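You operate a simulated robot arm through the tools that you are given. There is no shell and no other tool.

You run a simulated robot arm. Do the job below in one go: nothing can be reset, and whatever is moved stays where it is left.

Task
Free the grey shoe that is stuck in the pads.
Fine: in this order: stop button in, main switch off, air out, RUN selector to FREE, post out, shoe into the empty cradle.

It is judged by the outcome, as a careful person would: the job done as asked, and still so three seconds after it is handed in. It fails if anything else is knocked over, pushed out of place, dropped, spilled or broken.

Robot
A 6-joint arm with a two-finger parallel gripper, fixed in place. Base frame: the origin is on the floor under the middle of its stand, x ahead of it, y to its left, z up. Readings come in m, degrees, newtons and seconds.
It reaches about 1.347 m from its shoulder. Its first joint turns from -166.0 to 166.0 degrees. Payload 3.91 kg.
The tool frame sits at the grasp point between the pads (the TCP): z along the fingers, y along the line on which they close. The tips reach 0.03 m beyond it. Largest opening 0.11 m; finger width 0.02, thickness 0.01; the body of the gripper, 0.048 by 0.112 m, starts 0.055 m behind the TCP.
Orientation is told as [roll, pitch, yaw] about the base's x, y, z axes, in that order, counted from this pose: with the fingers straight down and closing along the base's y, the tool's x points along the base's -x, its y along +y and its z along -z.

Tools
- The arm moves only by the tool arm_command. Its argument "targets" is a list of rows, each a list of 3 entries, a list of its own where there are three numbers: the shift along the tool's x, y, z in m, then the turn, a rotation vector about the tool's x, y, z in degrees, then the gripper command, from -1 (shut) to 1 (fully open), values between in proportion. In form: [[[dx, dy, dz], [rx, ry, rz], claw], ...]. A call has 1 to 20 rows; each row shifts and turns the commanded pose from where the row before left it, along the tool's axes as they then stand. Rows are played at 5 a second. More than 0.05 m and 8.6 degrees between two rows, or a gripper value outside its range, and nothing of the call is played. Where a pose cannot be reached the arm comes as near as it can. A force on the tool above 90 N (or 10 N above the force at the start of the call, whichever is more), or a blocked arm, ends the call early, and 0.2 s more pass. Each finger travels about 0.108 m/s and halts on what it meets, pressing with about 25 N; the grip force reading is that of the motor and also rises with nothing between the fingers. The clock runs only during rows and for 0.2 s after the last one: add rows that do not move to give the fingers time. The reply holds the time, the measured pose of the TCP, the force on the tool along the base axes, the opening and the grip force, in the units named above and with some noise, with the torque about the TCP (base axes, N m) and any sound that the robot's microphone picked up, and new pictures: "views" is both (left out), scene, wrist or none.
- Cameras (640 x 400 px; columns grow to the right, rows downward): "scene" is fixed at [0.2198, -0.6499, 1.3951]; the picture's right is [0.59, -0.81, 0.00], its down [-0.39, -0.28, -0.88] and it looks along [0.71, 0.51, -0.48] (base axes); focal length 306 px, centre (320, 200). "wrist" rides on the gripper at [0.072, 0.017, -0.103] in the tool frame; the picture's right is [-0.23, 0.97, 0.00], its down [-0.76, -0.18, -0.62] and it looks along [-0.61, -0.14, 0.78] (tool axes); focal length 222 px, centre (320, 200).
- point_at(camera, pixels): for up to 12 pixels [column, row] of the newest picture of that camera ("zoom" is the newest enlarged one), the place [x, y, z] in the base frame of the surface seen there, good to about 0.002 m. No time passes.
- zoom(camera, box): a new picture of the part [left, top, right, bottom] of that camera's present view, enlarged. No time passes.
- hand_in(): hands the job in; it is judged then, once.

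Open the gripper and draw the arm clear of the work before you hand the job in, unless the task says otherwise.

The tools are called as name(argument=value, ...) on one line, values as JSON. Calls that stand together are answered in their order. arm_command: Moves the arm, as the interface text tells. Its arguments: {"type":"object","properties":{"targets":{"type":"array","items":{"type":"array"}},"views":{"type":"string","enum":["both","scene","wrist","none"]}},"required":["targets"]} The other tools are called the same way: point_at (camera, pixels) gives the place of the surface under pixels of a picture; zoom (camera, box) takes an enlarged picture of a part of a camera's view; hand_in () hands the job in.

At the start:

```text
clock: 0.0
ee_pos: [0.6587, 0.1725, 1.1692]
tcp_rot: [-0.1, 0.0, 0.0]
force: [0.9, -0.9, -0.2]
torque: [0.01, 0.0, 0.01]
width: 0.1101
grip_force: 0.0
```

scene: 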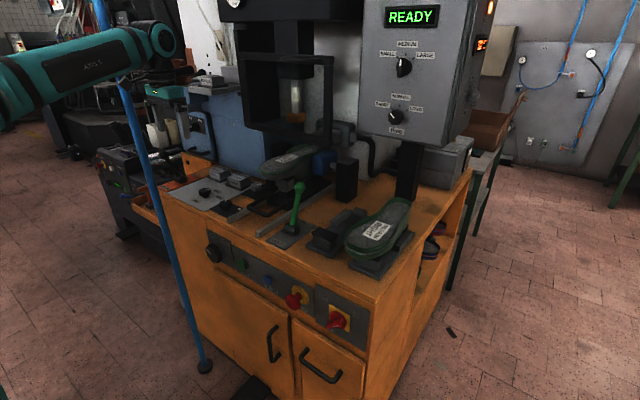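
wrist: 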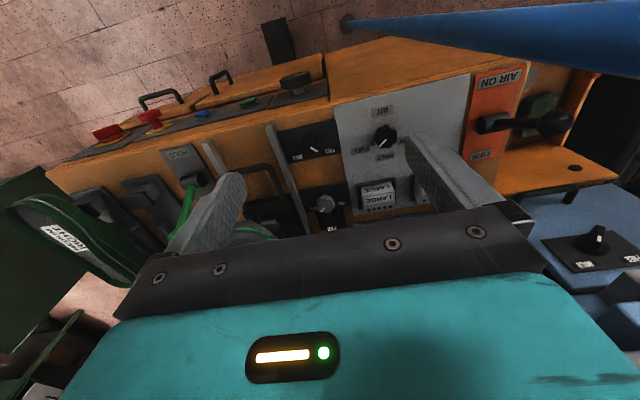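

The scene shows a press with a control cabinet, a red button near (293,299), a red switch near (338,320), and a green lever at (297,200). I zoom in on several parts to identify the controls.

zoom(camera="scene", box=[160, 150, 320, 250])

zoom(camera="scene", box=[200, 230, 360, 330])

zoom(camera="scene", box=[300, 150, 460, 250])

zoom(camera="scene", box=[220, 60, 380, 160])

zoom(camera="wrist", box=[250, 60, 450, 220])

zoom(camera="wrist", box=[420, 50, 640, 290])

zoom(camera="wrist", box=[60, 70, 260, 270])

zoom(camera="scene", box=[360, 0, 520, 150])

```text
4.00 times, centred on (240, 200) of scene
```

zoom: 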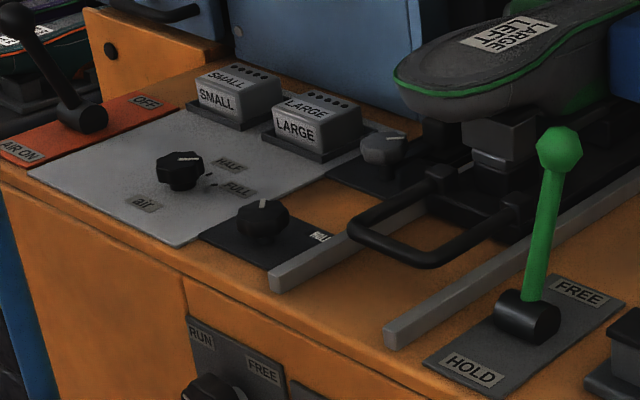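

```text
4.00 times, centred on (280, 280) of scene
```

zoom: 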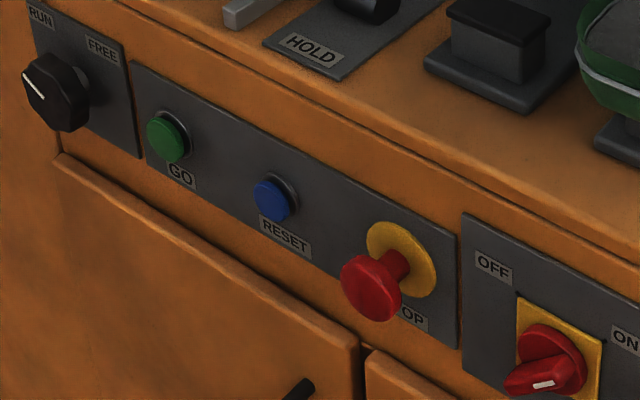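

```text
4.00 times, centred on (380, 200) of scene
```

zoom: 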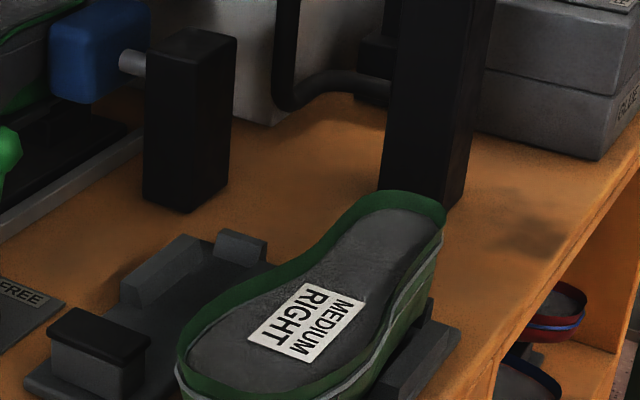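

```text
4.00 times, centred on (300, 110) of scene
```

zoom: 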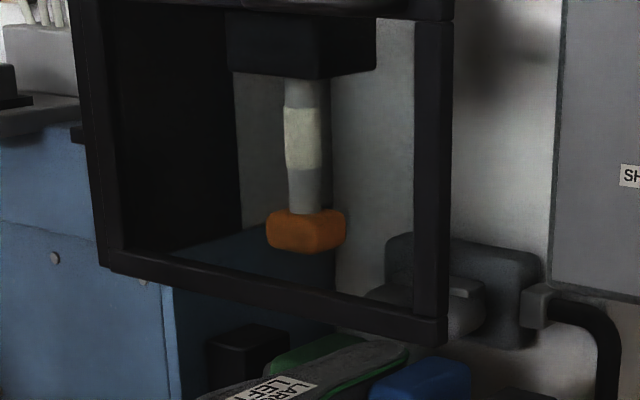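

```text
2.50 times, centred on (350, 140) of wrist
```

zoom: 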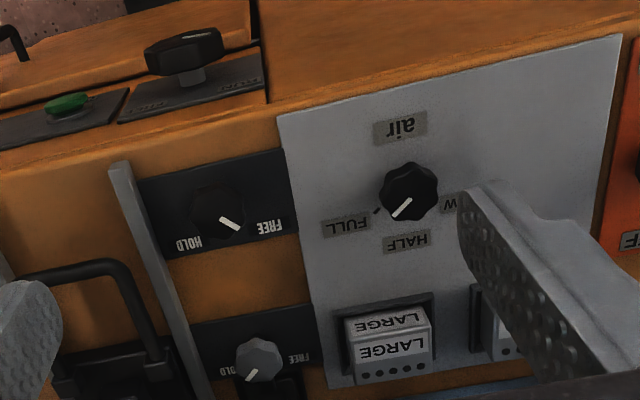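

```text
1.67 times, centred on (530, 170) of wrist
```

zoom: 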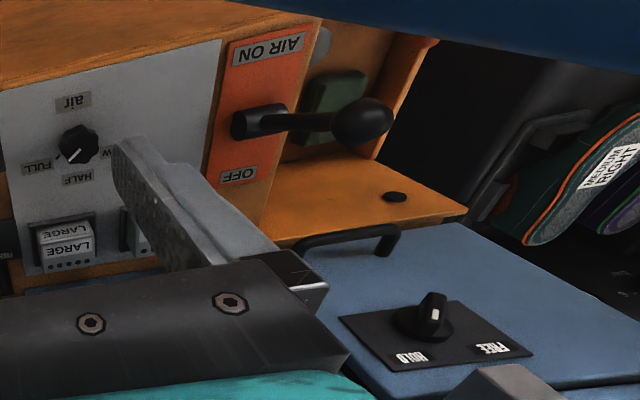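

```text
2.00 times, centred on (160, 170) of wrist
```

zoom: 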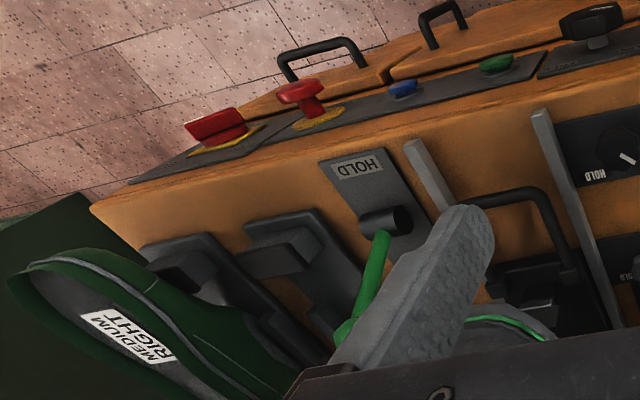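

```text
2.67 times, centred on (440, 75) of scene
```

zoom: 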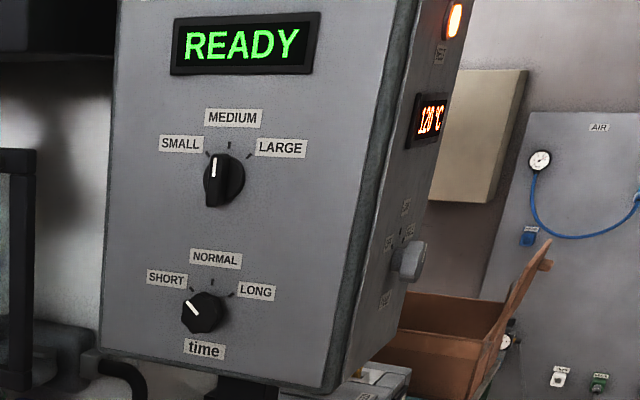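

I get the 3D places of the main controls from the scene picture: stop button (293,299), main switch (338,320), RUN/FREE knob (213,252), lever and rails.

point_at(camera="scene", pixels=[[292, 301], [302, 293], [337, 321], [348, 316], [213, 253], [222, 245], [242, 265], [268, 280], [297, 190], [292, 228], [284, 242], [305, 240]])

point_at(camera="scene", pixels=[[181, 180], [165, 157], [168, 188], [196, 175], [205, 193], [226, 205], [256, 184], [258, 212], [230, 218], [262, 235], [290, 165], [322, 160]])

point_at(camera="scene", pixels=[[325, 235], [345, 218], [360, 211], [318, 247], [340, 240], [376, 231], [352, 242], [405, 205], [347, 175], [265, 172], [310, 155], [285, 185]])

point_at(camera="wrist", pixels=[[495, 123], [555, 123], [500, 78], [490, 155], [383, 135], [316, 148], [325, 203], [190, 178], [185, 155], [593, 240], [262, 168], [225, 150]])

```text
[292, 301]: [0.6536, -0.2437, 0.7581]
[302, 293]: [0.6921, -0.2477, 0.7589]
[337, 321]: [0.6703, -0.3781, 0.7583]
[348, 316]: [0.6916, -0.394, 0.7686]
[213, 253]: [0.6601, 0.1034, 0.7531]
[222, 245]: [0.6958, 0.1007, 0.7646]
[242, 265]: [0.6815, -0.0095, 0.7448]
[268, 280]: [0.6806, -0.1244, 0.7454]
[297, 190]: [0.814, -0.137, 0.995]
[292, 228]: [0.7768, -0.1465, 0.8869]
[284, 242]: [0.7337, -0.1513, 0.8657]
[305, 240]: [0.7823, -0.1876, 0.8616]
```

```text
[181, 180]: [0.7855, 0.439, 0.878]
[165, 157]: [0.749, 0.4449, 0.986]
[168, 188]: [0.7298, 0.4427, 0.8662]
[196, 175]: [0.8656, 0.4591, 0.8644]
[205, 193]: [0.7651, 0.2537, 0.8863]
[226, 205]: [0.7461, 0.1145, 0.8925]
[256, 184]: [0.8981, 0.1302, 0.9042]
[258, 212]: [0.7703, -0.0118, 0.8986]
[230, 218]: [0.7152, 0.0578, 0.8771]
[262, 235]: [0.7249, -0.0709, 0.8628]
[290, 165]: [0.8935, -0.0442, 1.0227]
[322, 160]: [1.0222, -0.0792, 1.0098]
```

```text
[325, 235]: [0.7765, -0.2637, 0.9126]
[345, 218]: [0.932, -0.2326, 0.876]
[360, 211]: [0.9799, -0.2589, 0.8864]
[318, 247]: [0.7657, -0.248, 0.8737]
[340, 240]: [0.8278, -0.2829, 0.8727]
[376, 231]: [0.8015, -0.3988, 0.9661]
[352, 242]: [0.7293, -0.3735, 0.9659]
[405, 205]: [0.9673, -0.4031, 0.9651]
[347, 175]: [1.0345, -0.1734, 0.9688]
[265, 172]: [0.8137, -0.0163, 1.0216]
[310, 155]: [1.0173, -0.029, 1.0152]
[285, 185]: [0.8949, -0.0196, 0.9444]
```

```text
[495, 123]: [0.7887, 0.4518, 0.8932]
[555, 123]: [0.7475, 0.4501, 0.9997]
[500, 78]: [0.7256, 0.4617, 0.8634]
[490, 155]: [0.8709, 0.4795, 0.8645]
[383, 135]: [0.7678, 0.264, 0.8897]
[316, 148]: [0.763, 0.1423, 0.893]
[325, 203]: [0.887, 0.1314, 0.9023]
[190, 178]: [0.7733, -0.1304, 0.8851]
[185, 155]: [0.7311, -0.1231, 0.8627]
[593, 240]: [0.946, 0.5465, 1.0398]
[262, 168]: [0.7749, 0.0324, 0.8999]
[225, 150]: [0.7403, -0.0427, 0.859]
```

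A blue pole stands near (150,150)–(203,365), close to where the arm must work. I locate it, the door handles and the parts around the shoe.

point_at(camera="scene", pixels=[[130, 105], [150, 180], [175, 260], [198, 345], [204, 366], [100, 15], [273, 345], [315, 370], [160, 40], [100, 60]])

point_at(camera="scene", pixels=[[295, 120], [294, 90], [282, 149], [250, 130], [332, 80], [330, 145], [240, 60], [340, 160], [345, 190], [270, 190], [280, 195], [265, 200]])

zoom(camera="scene", box=[235, 130, 345, 210])

zoom(camera="scene", box=[0, 0, 240, 220])

zoom(camera="scene", box=[480, 10, 640, 180])

```text
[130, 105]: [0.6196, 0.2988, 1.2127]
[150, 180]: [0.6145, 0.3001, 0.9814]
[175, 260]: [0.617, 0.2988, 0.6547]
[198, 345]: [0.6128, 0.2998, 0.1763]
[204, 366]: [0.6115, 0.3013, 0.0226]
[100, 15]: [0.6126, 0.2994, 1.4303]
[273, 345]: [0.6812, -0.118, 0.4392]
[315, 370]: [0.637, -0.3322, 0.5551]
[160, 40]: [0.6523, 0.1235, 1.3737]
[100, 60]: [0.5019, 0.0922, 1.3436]
```

```text
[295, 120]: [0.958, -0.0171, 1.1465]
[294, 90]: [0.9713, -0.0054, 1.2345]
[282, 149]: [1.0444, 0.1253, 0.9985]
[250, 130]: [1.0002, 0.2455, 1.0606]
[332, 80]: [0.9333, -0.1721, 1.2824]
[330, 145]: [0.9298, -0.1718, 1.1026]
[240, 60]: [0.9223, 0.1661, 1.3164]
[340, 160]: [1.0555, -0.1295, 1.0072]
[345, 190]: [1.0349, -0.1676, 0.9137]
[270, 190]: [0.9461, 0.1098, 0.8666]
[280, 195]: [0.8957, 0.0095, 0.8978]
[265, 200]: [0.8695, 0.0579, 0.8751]
```

```text
5.00 times, centred on (290, 170) of scene
```

zoom: 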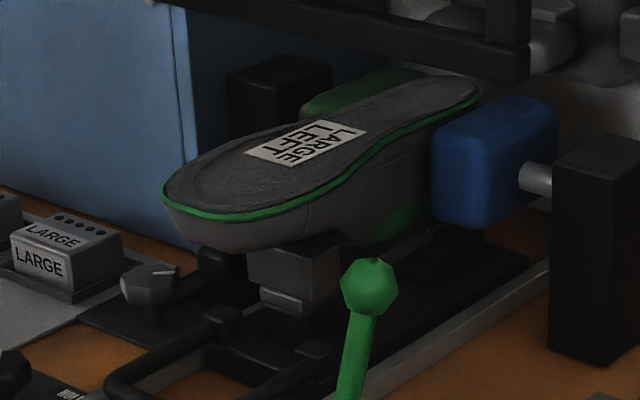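

```text
1.82 times, centred on (120, 110) of scene
```

zoom: 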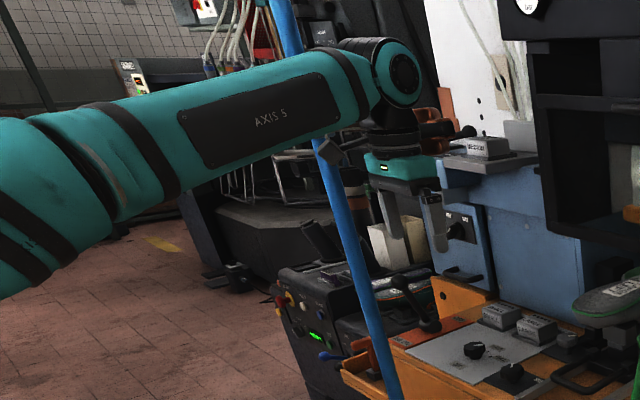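

```text
2.35 times, centred on (560, 95) of scene
```

zoom: 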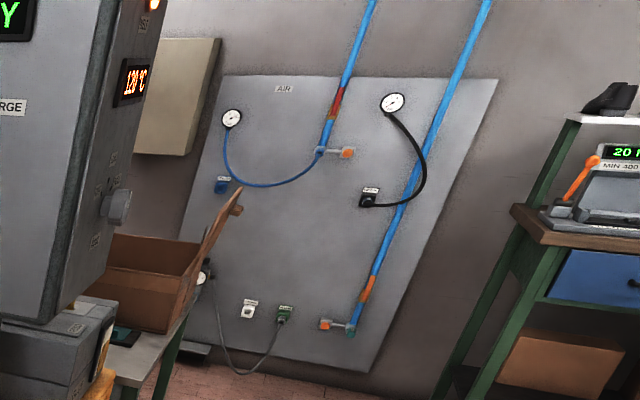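

The pole is vertical at about (0.615, 0.300); the press, lever and shoe lie ahead at x 0.75–1.05. I draw back a little and pitch the gripper 45° so the wrist camera can look at the shoe and pads.

arm_command(targets=[[[0.02, -0.037, 0], [0, 0, 0], 1], [[0.02, -0.037, 0], [0, 0, 0], 1], [[0.02, -0.037, 0], [0, 0, 0], 1], [[0.02, -0.037, 0], [0, 0, 0], 1], [[0.02, -0.037, 0], [0, 0, 0], 1], [[0.02, -0.037, 0], [0, 0, 0], 1], [[0, 0, 0], [0, -7.5, 0], 1], [[0, 0, 0], [0, -7.5, 0], 1], [[0, 0, 0], [0, -7.5, 0], 1], [[0, 0, 0], [0, -7.5, 0], 1], [[0, 0, 0], [0, -7.5, 0], 1], [[0, 0, 0], [0, -7.5, 0], 1], [[0, 0, 0], [0, 0, 0], 1]])

```text
clock: 2.8
ee_pos: [0.5397, -0.0488, 1.1703]
tcp_rot: [0.0, -45.1, 0.0]
force: [-1.3, 0.3, -0.3]
torque: [0.03, 0.01, -0.01]
width: 0.1101
grip_force: 0.1
```

scene: 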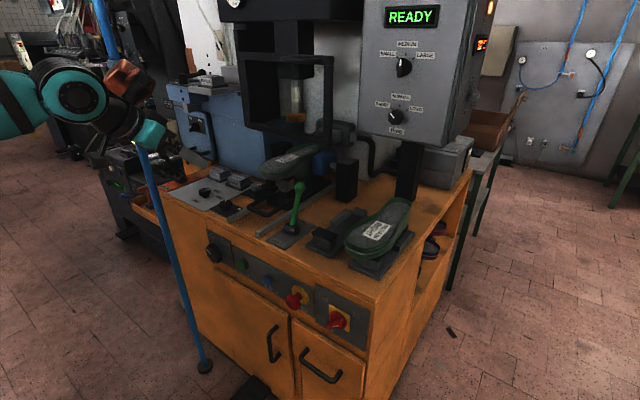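
wrist: 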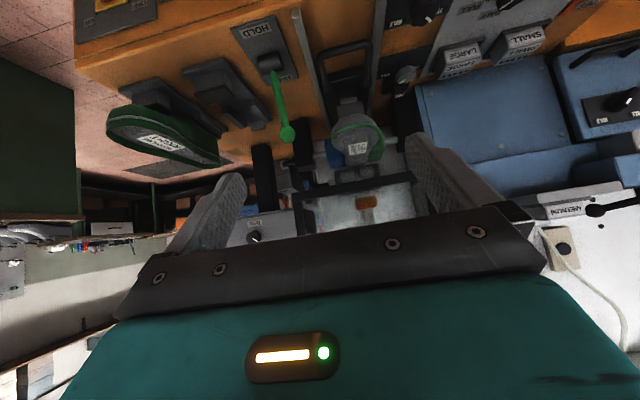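

The wrist now sees the shoe at (355,140), the U-handle at (345,60), lever at (285,100) and pads. I zoom in to read these.

zoom(camera="wrist", box=[280, 30, 440, 190])

zoom(camera="wrist", box=[80, 10, 300, 190])

zoom(camera="wrist", box=[360, 0, 580, 130])

```text
2.50 times, centred on (360, 110) of wrist
```

zoom: 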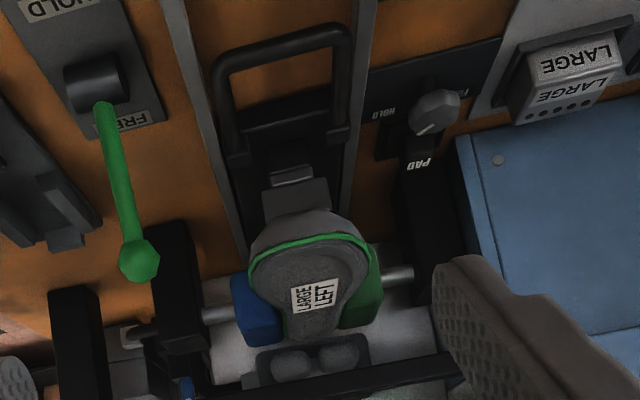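

```text
2.22 times, centred on (190, 100) of wrist
```

zoom: 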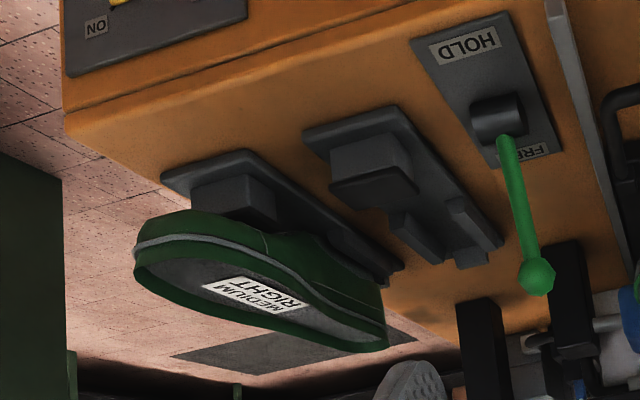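

```text
2.91 times, centred on (470, 65) of wrist
```

zoom: 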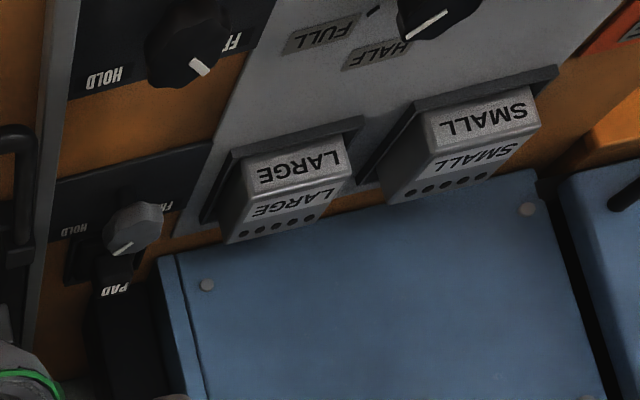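

The pads (blue and green) pinch the shoe's heel, and its toe faces the robot; the empty cradle lies beside the lever. Now I zoom on the front panel to fix the exact centres of the stop button, the main switch and the RUN knob.

zoom(camera="scene", box=[270, 275, 370, 345])

zoom(camera="scene", box=[195, 225, 255, 275])

point_at(camera="scene", pixels=[[287, 301], [297, 301], [292, 306], [292, 296], [299, 299], [330, 325], [337, 327], [334, 323], [345, 322], [329, 312], [212, 247], [212, 258]])

```text
5.71 times, centred on (320, 310) of scene
```

zoom: 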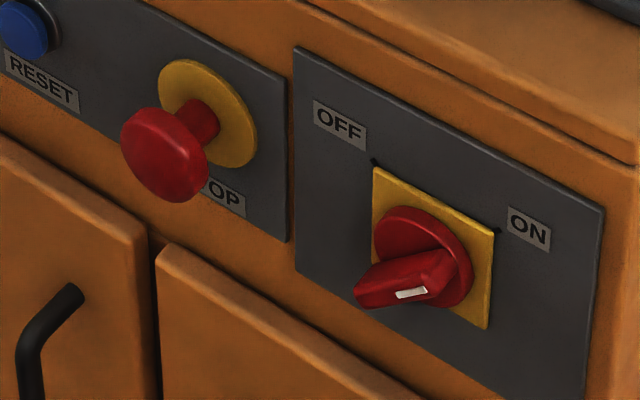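

```text
8.00 times, centred on (225, 250) of scene
```

zoom: 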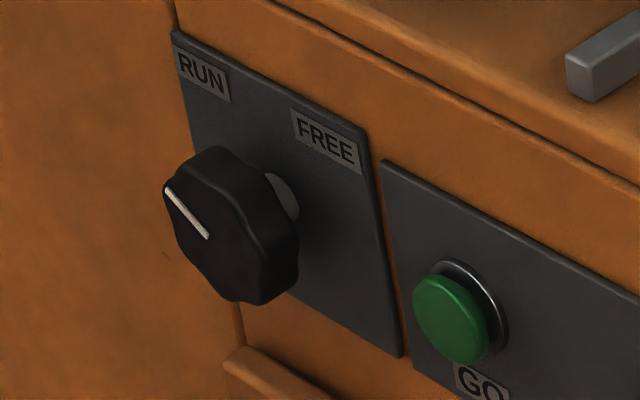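

```text
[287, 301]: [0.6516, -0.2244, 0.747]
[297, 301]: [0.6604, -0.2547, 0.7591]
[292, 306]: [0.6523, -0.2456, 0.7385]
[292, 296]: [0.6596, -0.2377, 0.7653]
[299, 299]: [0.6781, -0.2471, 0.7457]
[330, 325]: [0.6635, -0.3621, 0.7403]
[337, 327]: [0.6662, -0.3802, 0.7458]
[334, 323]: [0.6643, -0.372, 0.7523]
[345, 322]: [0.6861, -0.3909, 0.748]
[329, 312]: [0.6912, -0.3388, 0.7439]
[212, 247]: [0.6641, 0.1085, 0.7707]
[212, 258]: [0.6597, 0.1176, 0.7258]
```

The stop button's axis is at about y −0.242, z 0.750, its face at x ≈0.65; the switch handle points to ON and the RUN knob to RUN. I turn the gripper level (pointing at the panel), shut it, and lower it in front of the stop button with room to spare.

arm_command(targets=[[[0, 0, 0], [0, -7.5, 0], -1], [[0, 0, 0], [0, -7.5, 0], -1], [[0, 0, 0], [0, -7.5, 0], -1], [[0, 0, 0], [0, -7.5, 0], -1], [[0, 0, 0], [0, -7.5, 0], -1], [[0, 0, 0], [0, -7.4, 0], -1], [[0.042, -0.0193, 0], [0, 0, 0], -1], [[0.042, -0.0193, 0], [0, 0, 0], -1], [[0.042, -0.0193, 0], [0, 0, 0], -1], [[0.042, -0.0193, 0], [0, 0, 0], -1], [[0.042, -0.0193, 0], [0, 0, 0], -1], [[0.042, -0.0193, 0], [0, 0, 0], -1], [[0.042, -0.0193, 0], [0, 0, 0], -1], [[0.042, -0.0193, 0], [0, 0, 0], -1], [[0.042, -0.0193, 0], [0, 0, 0], -1], [[0.042, -0.0193, 0], [0, 0, 0], -1], [[0, 0, 0], [0, 0, 0], -1], [[0, 0, 0], [0, 0, 0], -1]])

```text
clock: 6.6
ee_pos: [0.5483, -0.2672, 0.7747]
tcp_rot: [0.9, -86.5, 0.0]
force: [-0.9, 0.0, 0.0]
torque: [0.01, -0.02, 0.02]
width: 0.0001
grip_force: 25.1
out of reach, approached as far as the arm can: row 6, 13, 14, 15, 16
```

scene: 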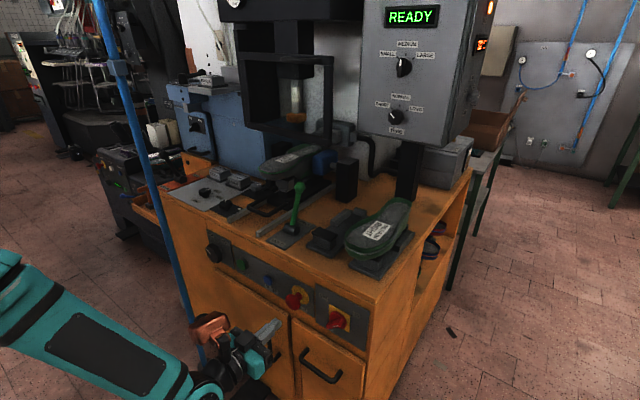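
wrist: 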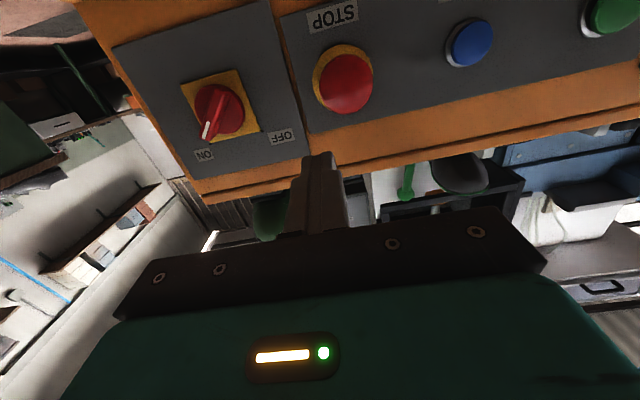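

The pose came up slightly short of reach (TCP at y −0.267, z 0.775), likely because the arm is folded near its base. I move 3 cm forward, still clear of the button, and see how the pose settles.

arm_command(targets=[[[0, 0, 0.015], [0, 0, 0], -1], [[0, 0, 0.015], [0, 0, 0], -1], [[0, 0, 0], [0, 0, 0], -1]])

```text
clock: 7.4
ee_pos: [0.5787, -0.2675, 0.7725]
tcp_rot: [0.5, -86.6, 0.2]
force: [0.0, -0.1, -0.4]
torque: [-0.02, 0.0, 0.02]
width: 0.0
grip_force: 25.1
```

scene: 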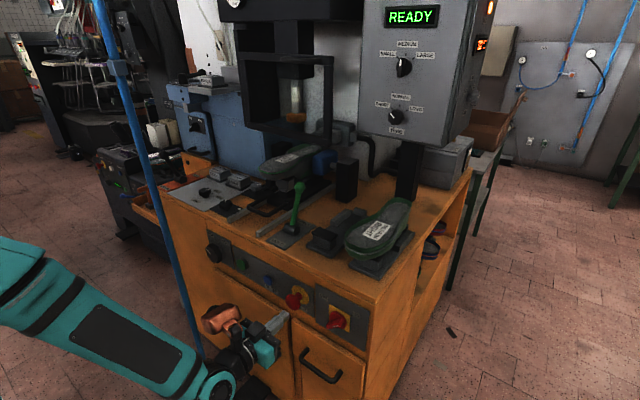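
wrist: 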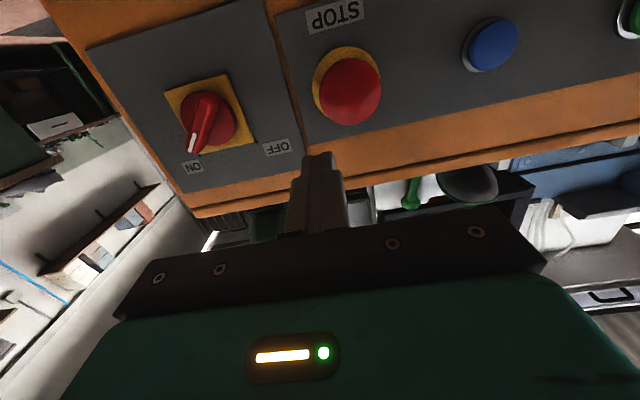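

The commanded pose follows the reached one, so I now correct: +2.5 cm in y, −2.2 cm in height, −3.4° pitch, to line the tips up with the stop button at (350,90) in the wrist view.

arm_command(targets=[[[0, 0, 0], [0, -3.4, 0], -1], [[0.011, 0.0125, 0], [0, 0, 0], -1], [[0.011, 0.0125, 0], [0, 0, 0], -1], [[0, 0, 0], [0, 0, 0], -1]])

```text
clock: 8.4
ee_pos: [0.5819, -0.244, 0.7522]
tcp_rot: [28.8, -89.9, -28.0]
force: [-0.1, 0.2, 0.1]
torque: [0.0, -0.01, -0.02]
width: 0.0
grip_force: 24.8
out of reach, approached as far as the arm can: row 3
```

scene: 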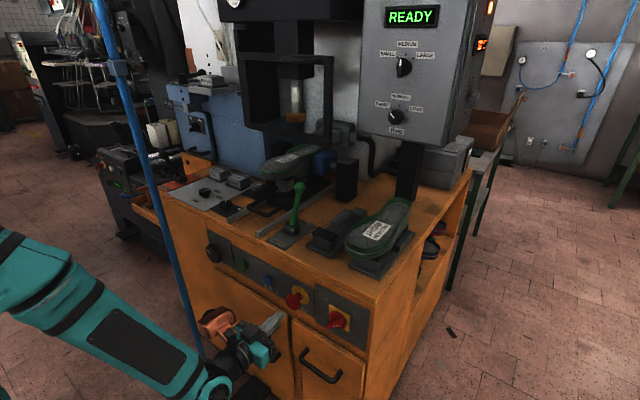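
wrist: 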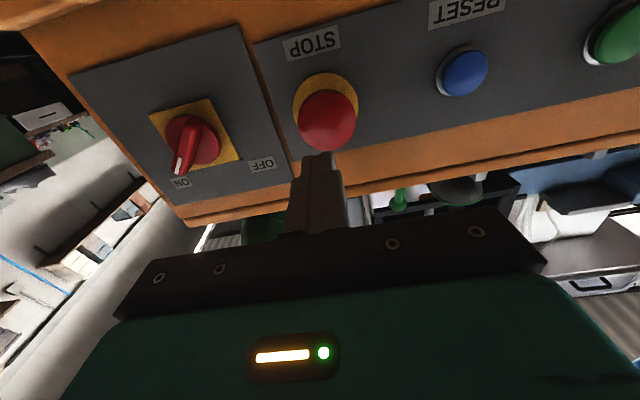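

The tips (320,155) now line up with the red button; the tip is about 4 cm before the face. I push forward in small steps, to about 1.2 cm into its travel.

arm_command(targets=[[[0, 0, 0.012], [0, 0, 0], -1], [[0, 0, 0.012], [0, 0, 0], -1], [[0, 0, 0.01], [0, 0, 0], -1], [[0, 0, 0.004], [0, 0, 0], -1], [[0, 0, 0.004], [0, 0, 0], -1], [[0, 0, 0.003], [0, 0, 0], -1], [[0, 0, 0.003], [0, 0, 0], -1]])

```text
clock: 10.0
ee_pos: [0.6292, -0.2437, 0.752]
tcp_rot: [75.2, -90.1, -74.4]
force: [0.2, 0.3, 0.1]
torque: [0.01, -0.01, -0.01]
width: 0.0001
grip_force: 24.9
heard: click
```

scene: 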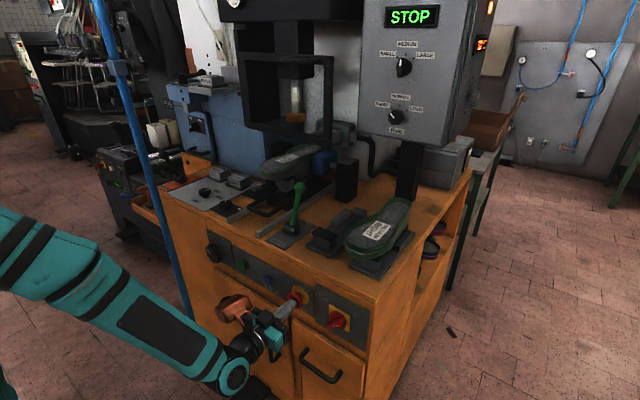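
wrist: 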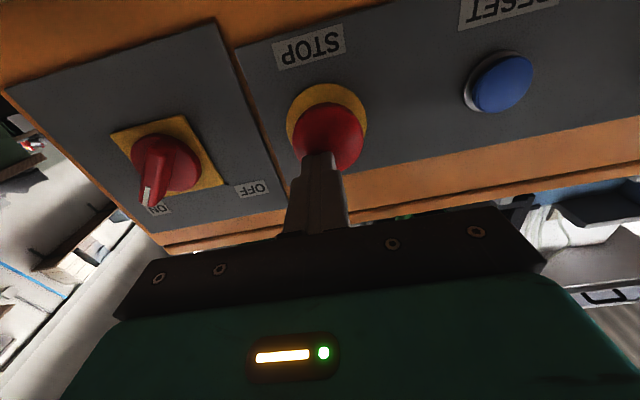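

The click and the "STOP" display confirm the stop button is in. I back off 3 cm, slide over to the main switch (y ≈ −0.375), roll the gripper +45° so it closes across the handle, and open it to 6 cm.

arm_command(targets=[[[0, 0, -0.015], [0, 0, 0], -1], [[0, 0, -0.015], [0, 0, 0], -1], [[0, -0.0435, 0], [0, 0, 0], -0.5], [[0, -0.0435, 0], [0, 0, 0], 0.1], [[0, -0.0435, 0], [0, 0, 0], 0.1], [[0, 0, 0], [0, 0, 7.5], 0.1], [[0, 0, 0], [0, 0, 7.5], 0.1], [[0, 0, 0], [0, 0, 7.5], 0.1], [[0, 0, 0], [0, 0, 7.5], 0.1], [[0, 0, 0], [0, 0, 7.5], 0.1], [[0, 0, 0], [0, 0, 7.5], 0.1], [[0, 0, 0], [0, 0, 0], 0.1]])

```text
clock: 12.6
ee_pos: [0.6012, -0.3756, 0.7523]
tcp_rot: [89.9, -44.9, -89.1]
force: [-0.5, 0.3, -1.0]
torque: [0.0, 0.03, -0.05]
width: 0.0606
grip_force: 0.1
```

scene: 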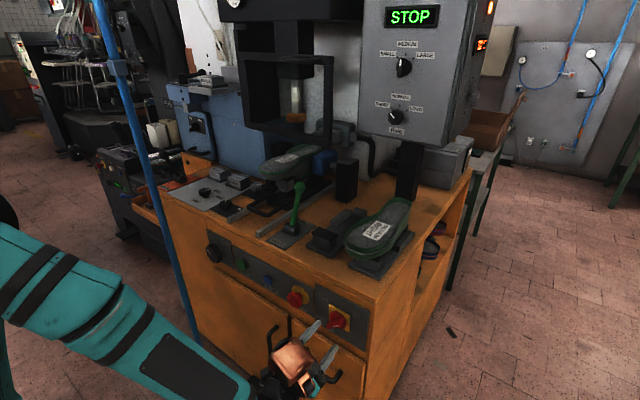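
wrist: 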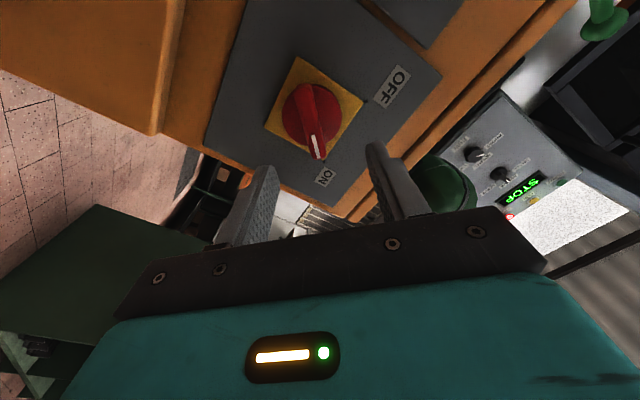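

The handle at (312,120) in the wrist view runs along the gripper's plane between the fingers. I measure the handle's centre and width more precisely.

zoom(camera="wrist", box=[260, 50, 370, 170])

point_at(camera="wrist", pixels=[[312, 120], [316, 140], [318, 150], [310, 100], [305, 92], [303, 125], [324, 125], [295, 110], [335, 115], [280, 100], [350, 105], [316, 156]])

```text
3.33 times, centred on (315, 110) of wrist
```

zoom: 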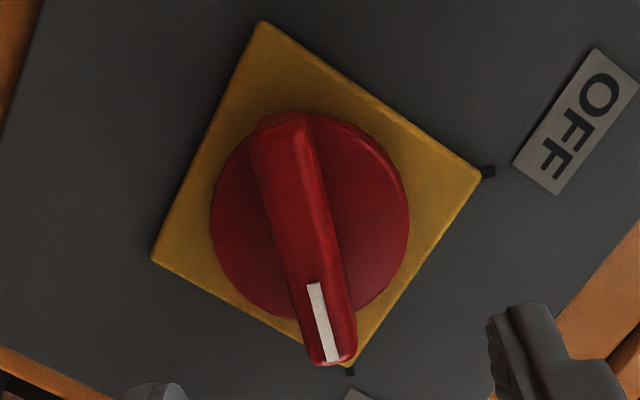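

```text
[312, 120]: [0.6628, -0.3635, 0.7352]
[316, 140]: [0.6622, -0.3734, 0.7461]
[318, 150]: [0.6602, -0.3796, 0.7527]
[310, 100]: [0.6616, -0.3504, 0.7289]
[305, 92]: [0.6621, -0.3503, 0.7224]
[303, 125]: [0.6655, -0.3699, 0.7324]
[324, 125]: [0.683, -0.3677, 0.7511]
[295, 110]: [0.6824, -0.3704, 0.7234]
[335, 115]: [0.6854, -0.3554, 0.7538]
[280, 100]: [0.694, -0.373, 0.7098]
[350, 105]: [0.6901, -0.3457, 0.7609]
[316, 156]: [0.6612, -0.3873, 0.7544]
```

The handle front seems centred nearer y −0.367, z 0.738. I check with the plate corners and handle edges in the zoomed wrist picture.

point_at(camera="zoom", pixels=[[264, 30], [474, 178], [160, 257], [345, 355], [260, 130], [295, 120], [320, 280], [345, 270], [330, 355], [285, 270], [220, 215], [400, 215]])

zoom(camera="scene", box=[250, 280, 370, 400])

```text
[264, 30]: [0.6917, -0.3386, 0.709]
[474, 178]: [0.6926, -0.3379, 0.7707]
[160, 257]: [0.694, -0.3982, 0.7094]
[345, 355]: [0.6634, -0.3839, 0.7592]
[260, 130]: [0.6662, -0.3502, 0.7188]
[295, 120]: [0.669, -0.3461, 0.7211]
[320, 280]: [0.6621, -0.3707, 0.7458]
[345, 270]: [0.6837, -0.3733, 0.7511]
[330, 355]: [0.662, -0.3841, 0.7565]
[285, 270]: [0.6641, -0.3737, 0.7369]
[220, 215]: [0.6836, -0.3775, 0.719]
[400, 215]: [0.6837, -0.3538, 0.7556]
```

```text
3.33 times, centred on (310, 340) of scene
```

zoom: 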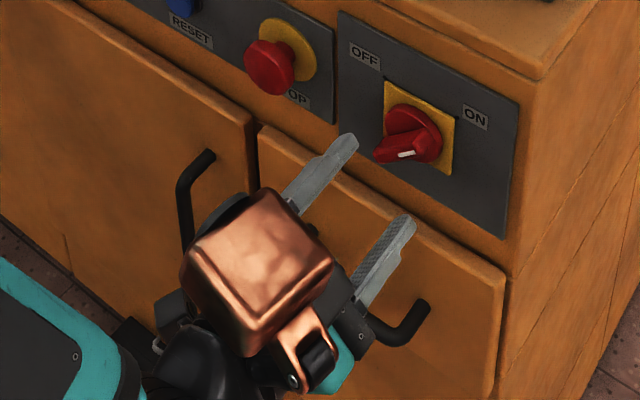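

The plate corners put the switch axis at y −0.368, z 0.740, handle front at x 0.662. I shift to that axis, move in so the tips straddle the handle (tips at x ≈0.680, short of the disc), and close.

arm_command(targets=[[[0.0141, -0.0033, 0], [0, 0, 0], 0.1], [[0, 0, 0.0165], [0, 0, 0], 0.1], [[0, 0, 0.0165], [0, 0, 0], 0.1], [[0, 0, 0.0155], [0, 0, 0], 0.1], [[0, 0, 0], [0, 0, 0], -1], [[0, 0, 0], [0, 0, 0], -1], [[0, 0, 0], [0, 0, 0], -1], [[0, 0, 0], [0, 0, 0], -1]])

```text
clock: 14.4
ee_pos: [0.6492, -0.3689, 0.7387]
tcp_rot: [89.9, -44.8, -89.3]
force: [1.4, -6.5, -8.9]
torque: [-0.09, 0.62, -0.84]
width: 0.0131
grip_force: 45.2
```

scene: 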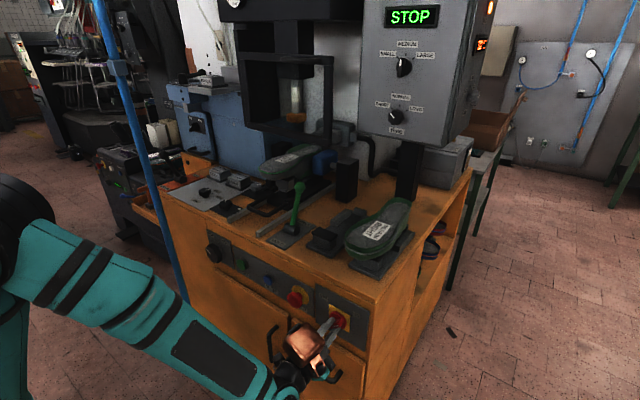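
wrist: 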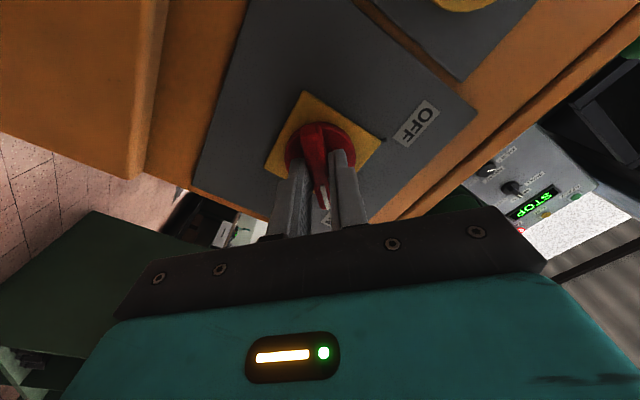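

The handle is gripped (width 13 mm) with a small side load. I ease it 1 mm and turn the switch 90° counter-clockwise towards OFF.

arm_command(targets=[[[0, -0.001, 0], [0, 0, 0], -1], [[0, 0, 0], [0, 0, -7.5], -1], [[0, 0, 0], [0, 0, -7.5], -1], [[0, 0, 0], [0, 0, -7.5], -1], [[0, 0, 0], [0, 0, -7.5], -1], [[0, 0, 0], [0, 0, -7.5], -1], [[0, 0, 0], [0, 0, -7.5], -1], [[0, 0, 0], [0, 0, -7.5], -1], [[0, 0, 0], [0, 0, -7.5], -1], [[0, 0, 0], [0, 0, -7.5], -1], [[0, 0, 0], [0, 0, -7.5], -1], [[0, 0, 0], [0, 0, -7.5], -1], [[0, 0, 0], [0, 0, -7.5], -1], [[0, 0, 0], [0, 0, 0], -1]])

```text
clock: 16.5
ee_pos: [0.6501, -0.3657, 0.7504]
tcp_rot: [-85.4, -72.8, 88.1]
force: [14.5, 52.8, 9.2]
torque: [0.48, -1.0, 0.37]
width: 0.0134
grip_force: 44.8
out of reach, approached as far as the arm can: row 10
stopped in row 10: the force on the tool passed its limit at 110 N (the readings are from after the stop); the commanded pose is now the measured one
```

scene: 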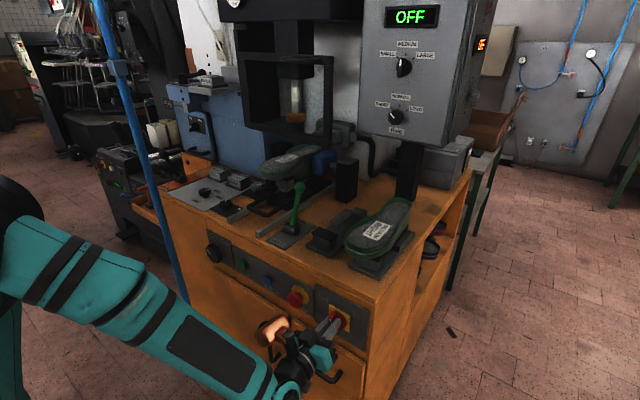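
wrist: 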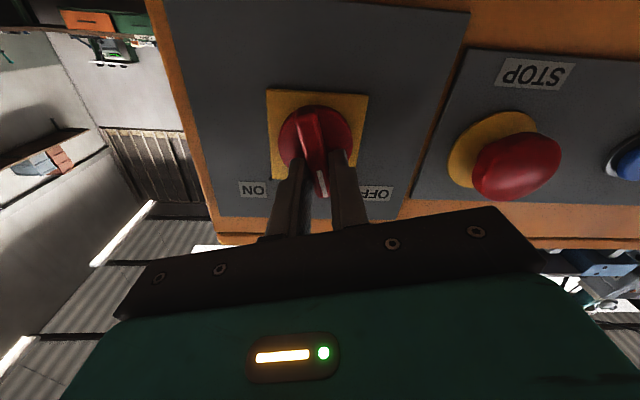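

The display reads OFF, but the arm hit a limit at about two thirds of the turn, with some side force. I open the fingers to release the load and look at where the handle stands.

arm_command(targets=[[[0, 0, 0], [0, 0, 0], -0.5], [[0, 0, 0], [0, 0, 0], 0.1], [[0, 0, 0], [0, 0, 0], 0.1], [[0, 0, 0], [0, 0, 0], 0.1]])

zoom(camera="wrist", box=[230, 70, 410, 210])

zoom(camera="scene", box=[250, 280, 370, 400])

```text
clock: 17.5
ee_pos: [0.6496, -0.3708, 0.7498]
tcp_rot: [-85.1, -73.1, 87.3]
force: [-0.5, 0.3, 0.5]
torque: [-0.01, -0.01, 0.03]
width: 0.0605
grip_force: 0.1
```

scene: 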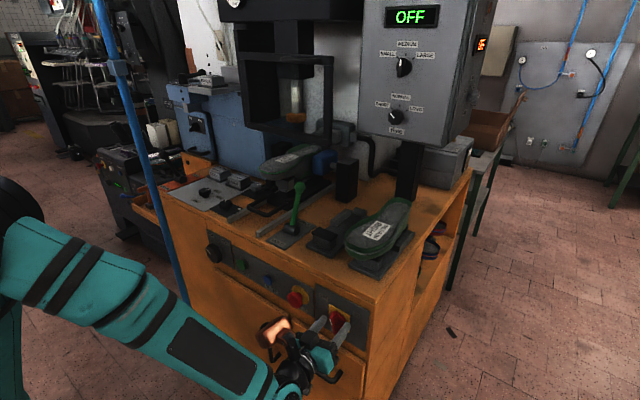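
wrist: 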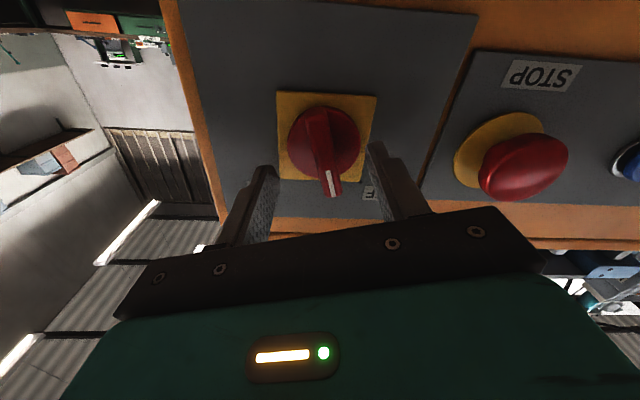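

```text
2.86 times, centred on (320, 140) of wrist
```

zoom: 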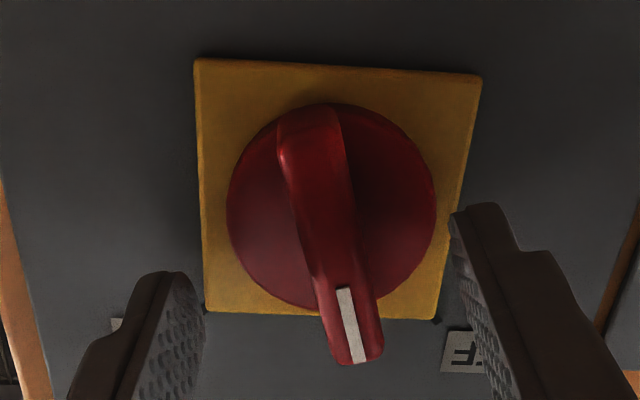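

```text
3.33 times, centred on (310, 340) of scene
```

zoom: 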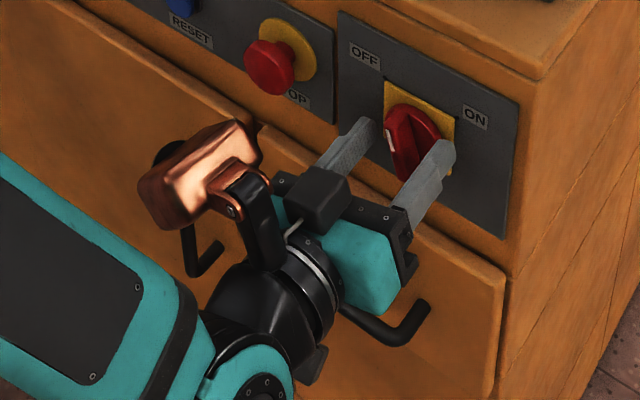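

The display shows OFF, but the handle stands only about 18° left of upright, so I'll push it the rest of the way to the OFF mark with closed fingertips. First I back off, level the gripper and shut it.

arm_command(targets=[[[0, 0, -0.015], [0, 0, 0], 0.1], [[0, 0, -0.015], [0, 0, 0], 0.1], [[0, 0, -0.015], [0, 0, 0], 0.1], [[0, 0, 0], [0, 0, 8], -1], [[0, 0, 0], [0, 0, 8], -1], [[0, 0, 0], [2, -1.4, 0.8], -1], [[0, 0, 0], [0, 0, 0], -1]])

zoom(camera="scene", box=[280, 280, 370, 350])

zoom(camera="wrist", box=[200, 50, 440, 220])

```text
clock: 19.1
ee_pos: [0.6034, -0.3722, 0.7511]
tcp_rot: [-90.5, -89.9, 90.4]
force: [0.4, -0.2, 0.2]
torque: [0.01, 0.02, 0.01]
width: 0.0002
grip_force: 25.7
```

scene: 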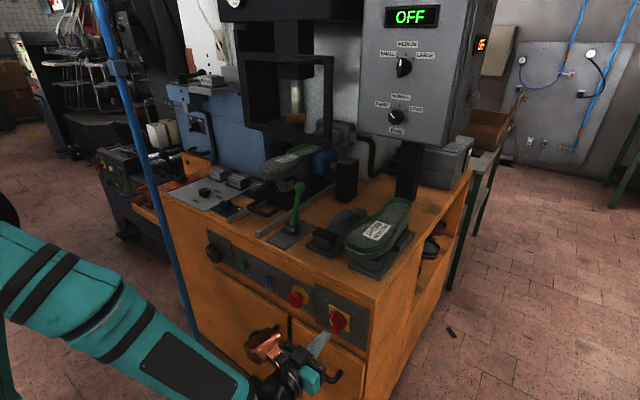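
wrist: 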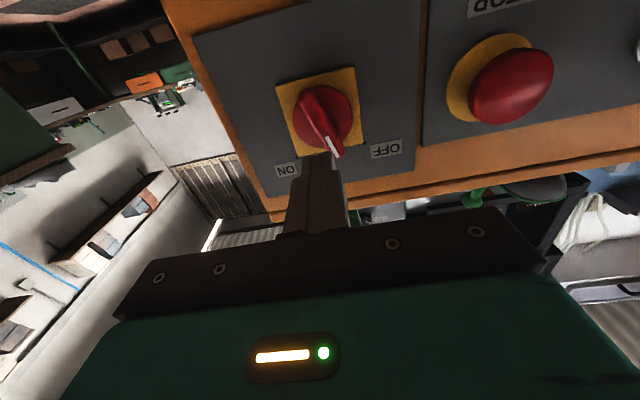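

```text
5.71 times, centred on (325, 315) of scene
```

zoom: 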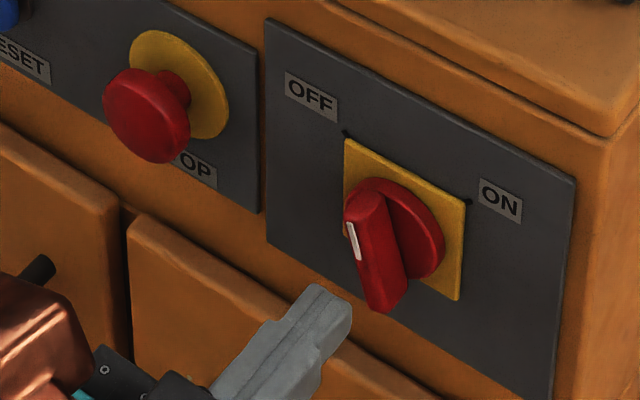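

```text
2.35 times, centred on (320, 135) of wrist
```

zoom: 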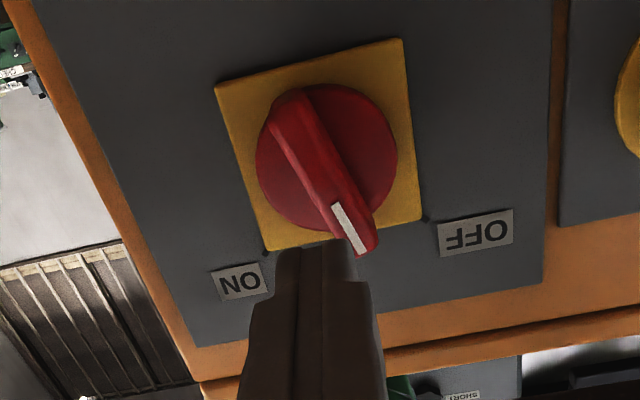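

The handle's white end is at (333,145) in the wrist view, a little short of OFF. I move the closed tips to its ON side, go in, and push it gently towards OFF.

arm_command(targets=[[[-0.015, -0.02, 0], [0, 0, 0], -1], [[0, 0, 0.015], [0, 0, 0], -1], [[0, 0, 0.015], [0, 0, 0], -1], [[0, 0, 0.013], [0, 0, 0], -1], [[0, 0.008, 0], [0, 0, 0], -1], [[0, 0.006, 0], [0, 0, 0], -1], [[0, 0.004, 0], [0, 0, 0], -1], [[0, 0.004, 0], [0, 0, 0], -1], [[0, 0.004, 0], [0, 0, 0], -1], [[0, 0.003, 0], [0, 0, 0], -1]])

zoom(camera="wrist", box=[200, 50, 440, 220])

zoom(camera="scene", box=[280, 280, 370, 350])

```text
clock: 21.3
ee_pos: [0.646, -0.3682, 0.7668]
tcp_rot: [-119.3, -89.9, 119.1]
force: [3.8, -64.9, 2.7]
torque: [-0.55, -0.05, -1.04]
width: 0.0001
grip_force: 24.6
```

scene: 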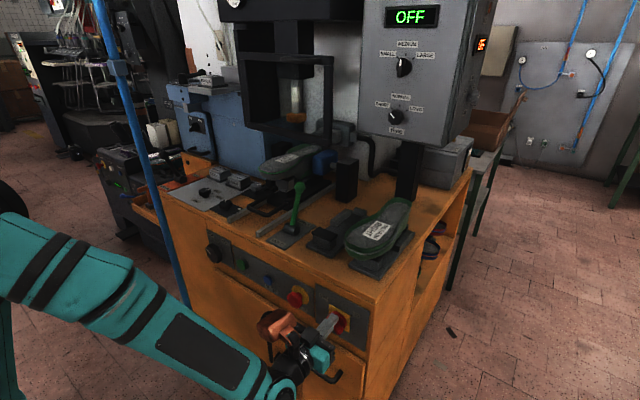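
wrist: 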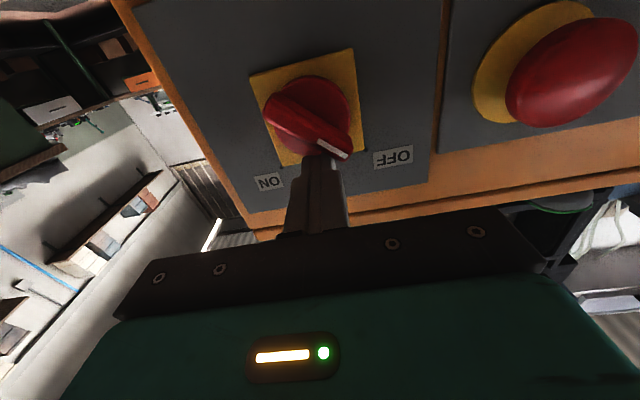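

```text
2.35 times, centred on (320, 135) of wrist
```

zoom: 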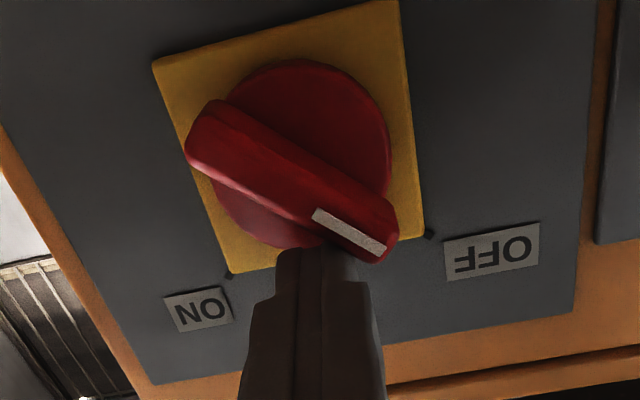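

```text
5.71 times, centred on (325, 315) of scene
```

zoom: 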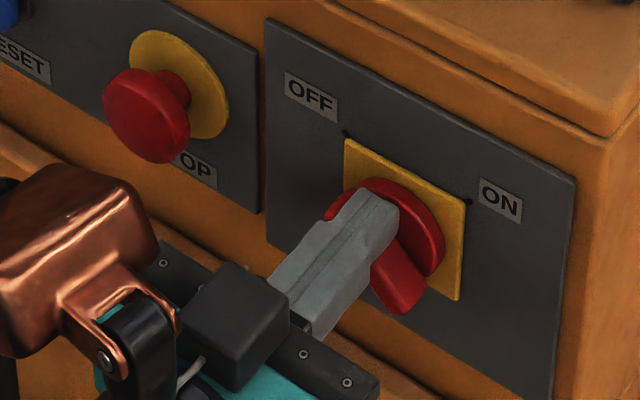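

The handle now points at the OFF mark and 65 N shows it rests on its end stop. I back the fingers away sideways and out.

arm_command(targets=[[[0, -0.012, 0], [0, 0, 0], -1], [[0, -0.015, 0], [0, 0, 0], -1], [[0, 0, -0.025], [0, 0, 0], -1], [[0, 0, -0.025], [0, 0, 0], -1]])

zoom(camera="scene", box=[270, 275, 370, 345])

zoom(camera="scene", box=[360, 0, 520, 150])

```text
clock: 22.3
ee_pos: [0.5965, -0.3897, 0.7651]
tcp_rot: [-76.0, -89.8, 76.1]
force: [0.1, 0.3, -0.2]
torque: [0.01, 0.02, -0.01]
width: 0.0
grip_force: 25.5
```

scene: 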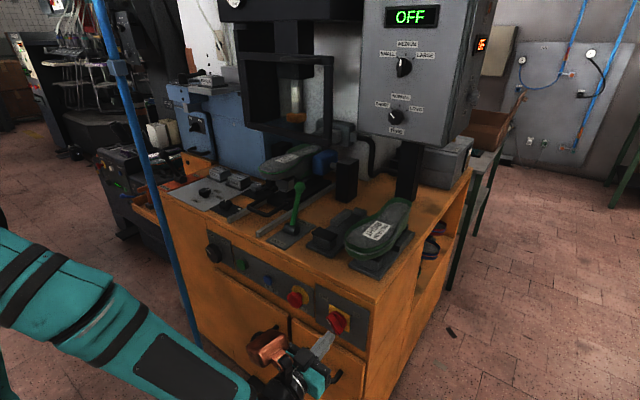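
wrist: 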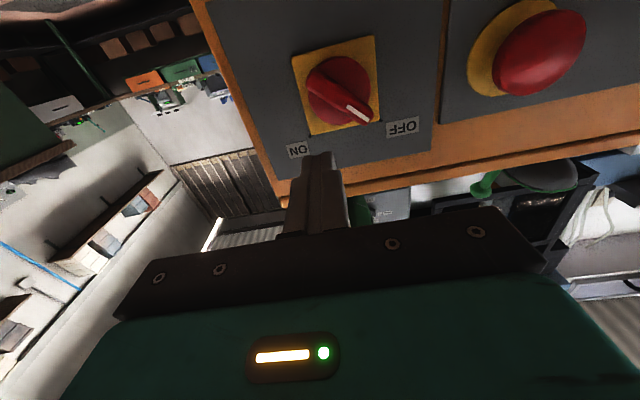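

```text
5.71 times, centred on (320, 310) of scene
```

zoom: 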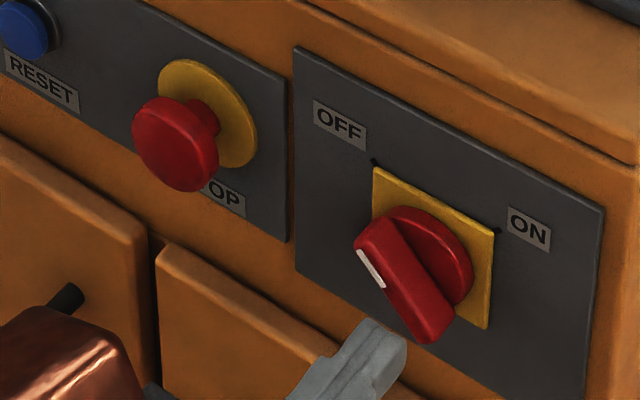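

```text
2.67 times, centred on (440, 75) of scene
```

zoom: 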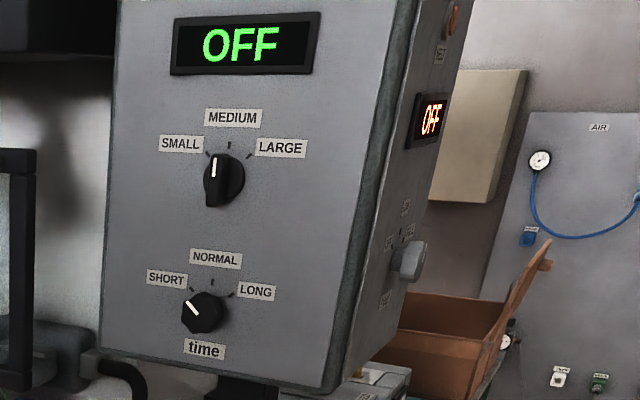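

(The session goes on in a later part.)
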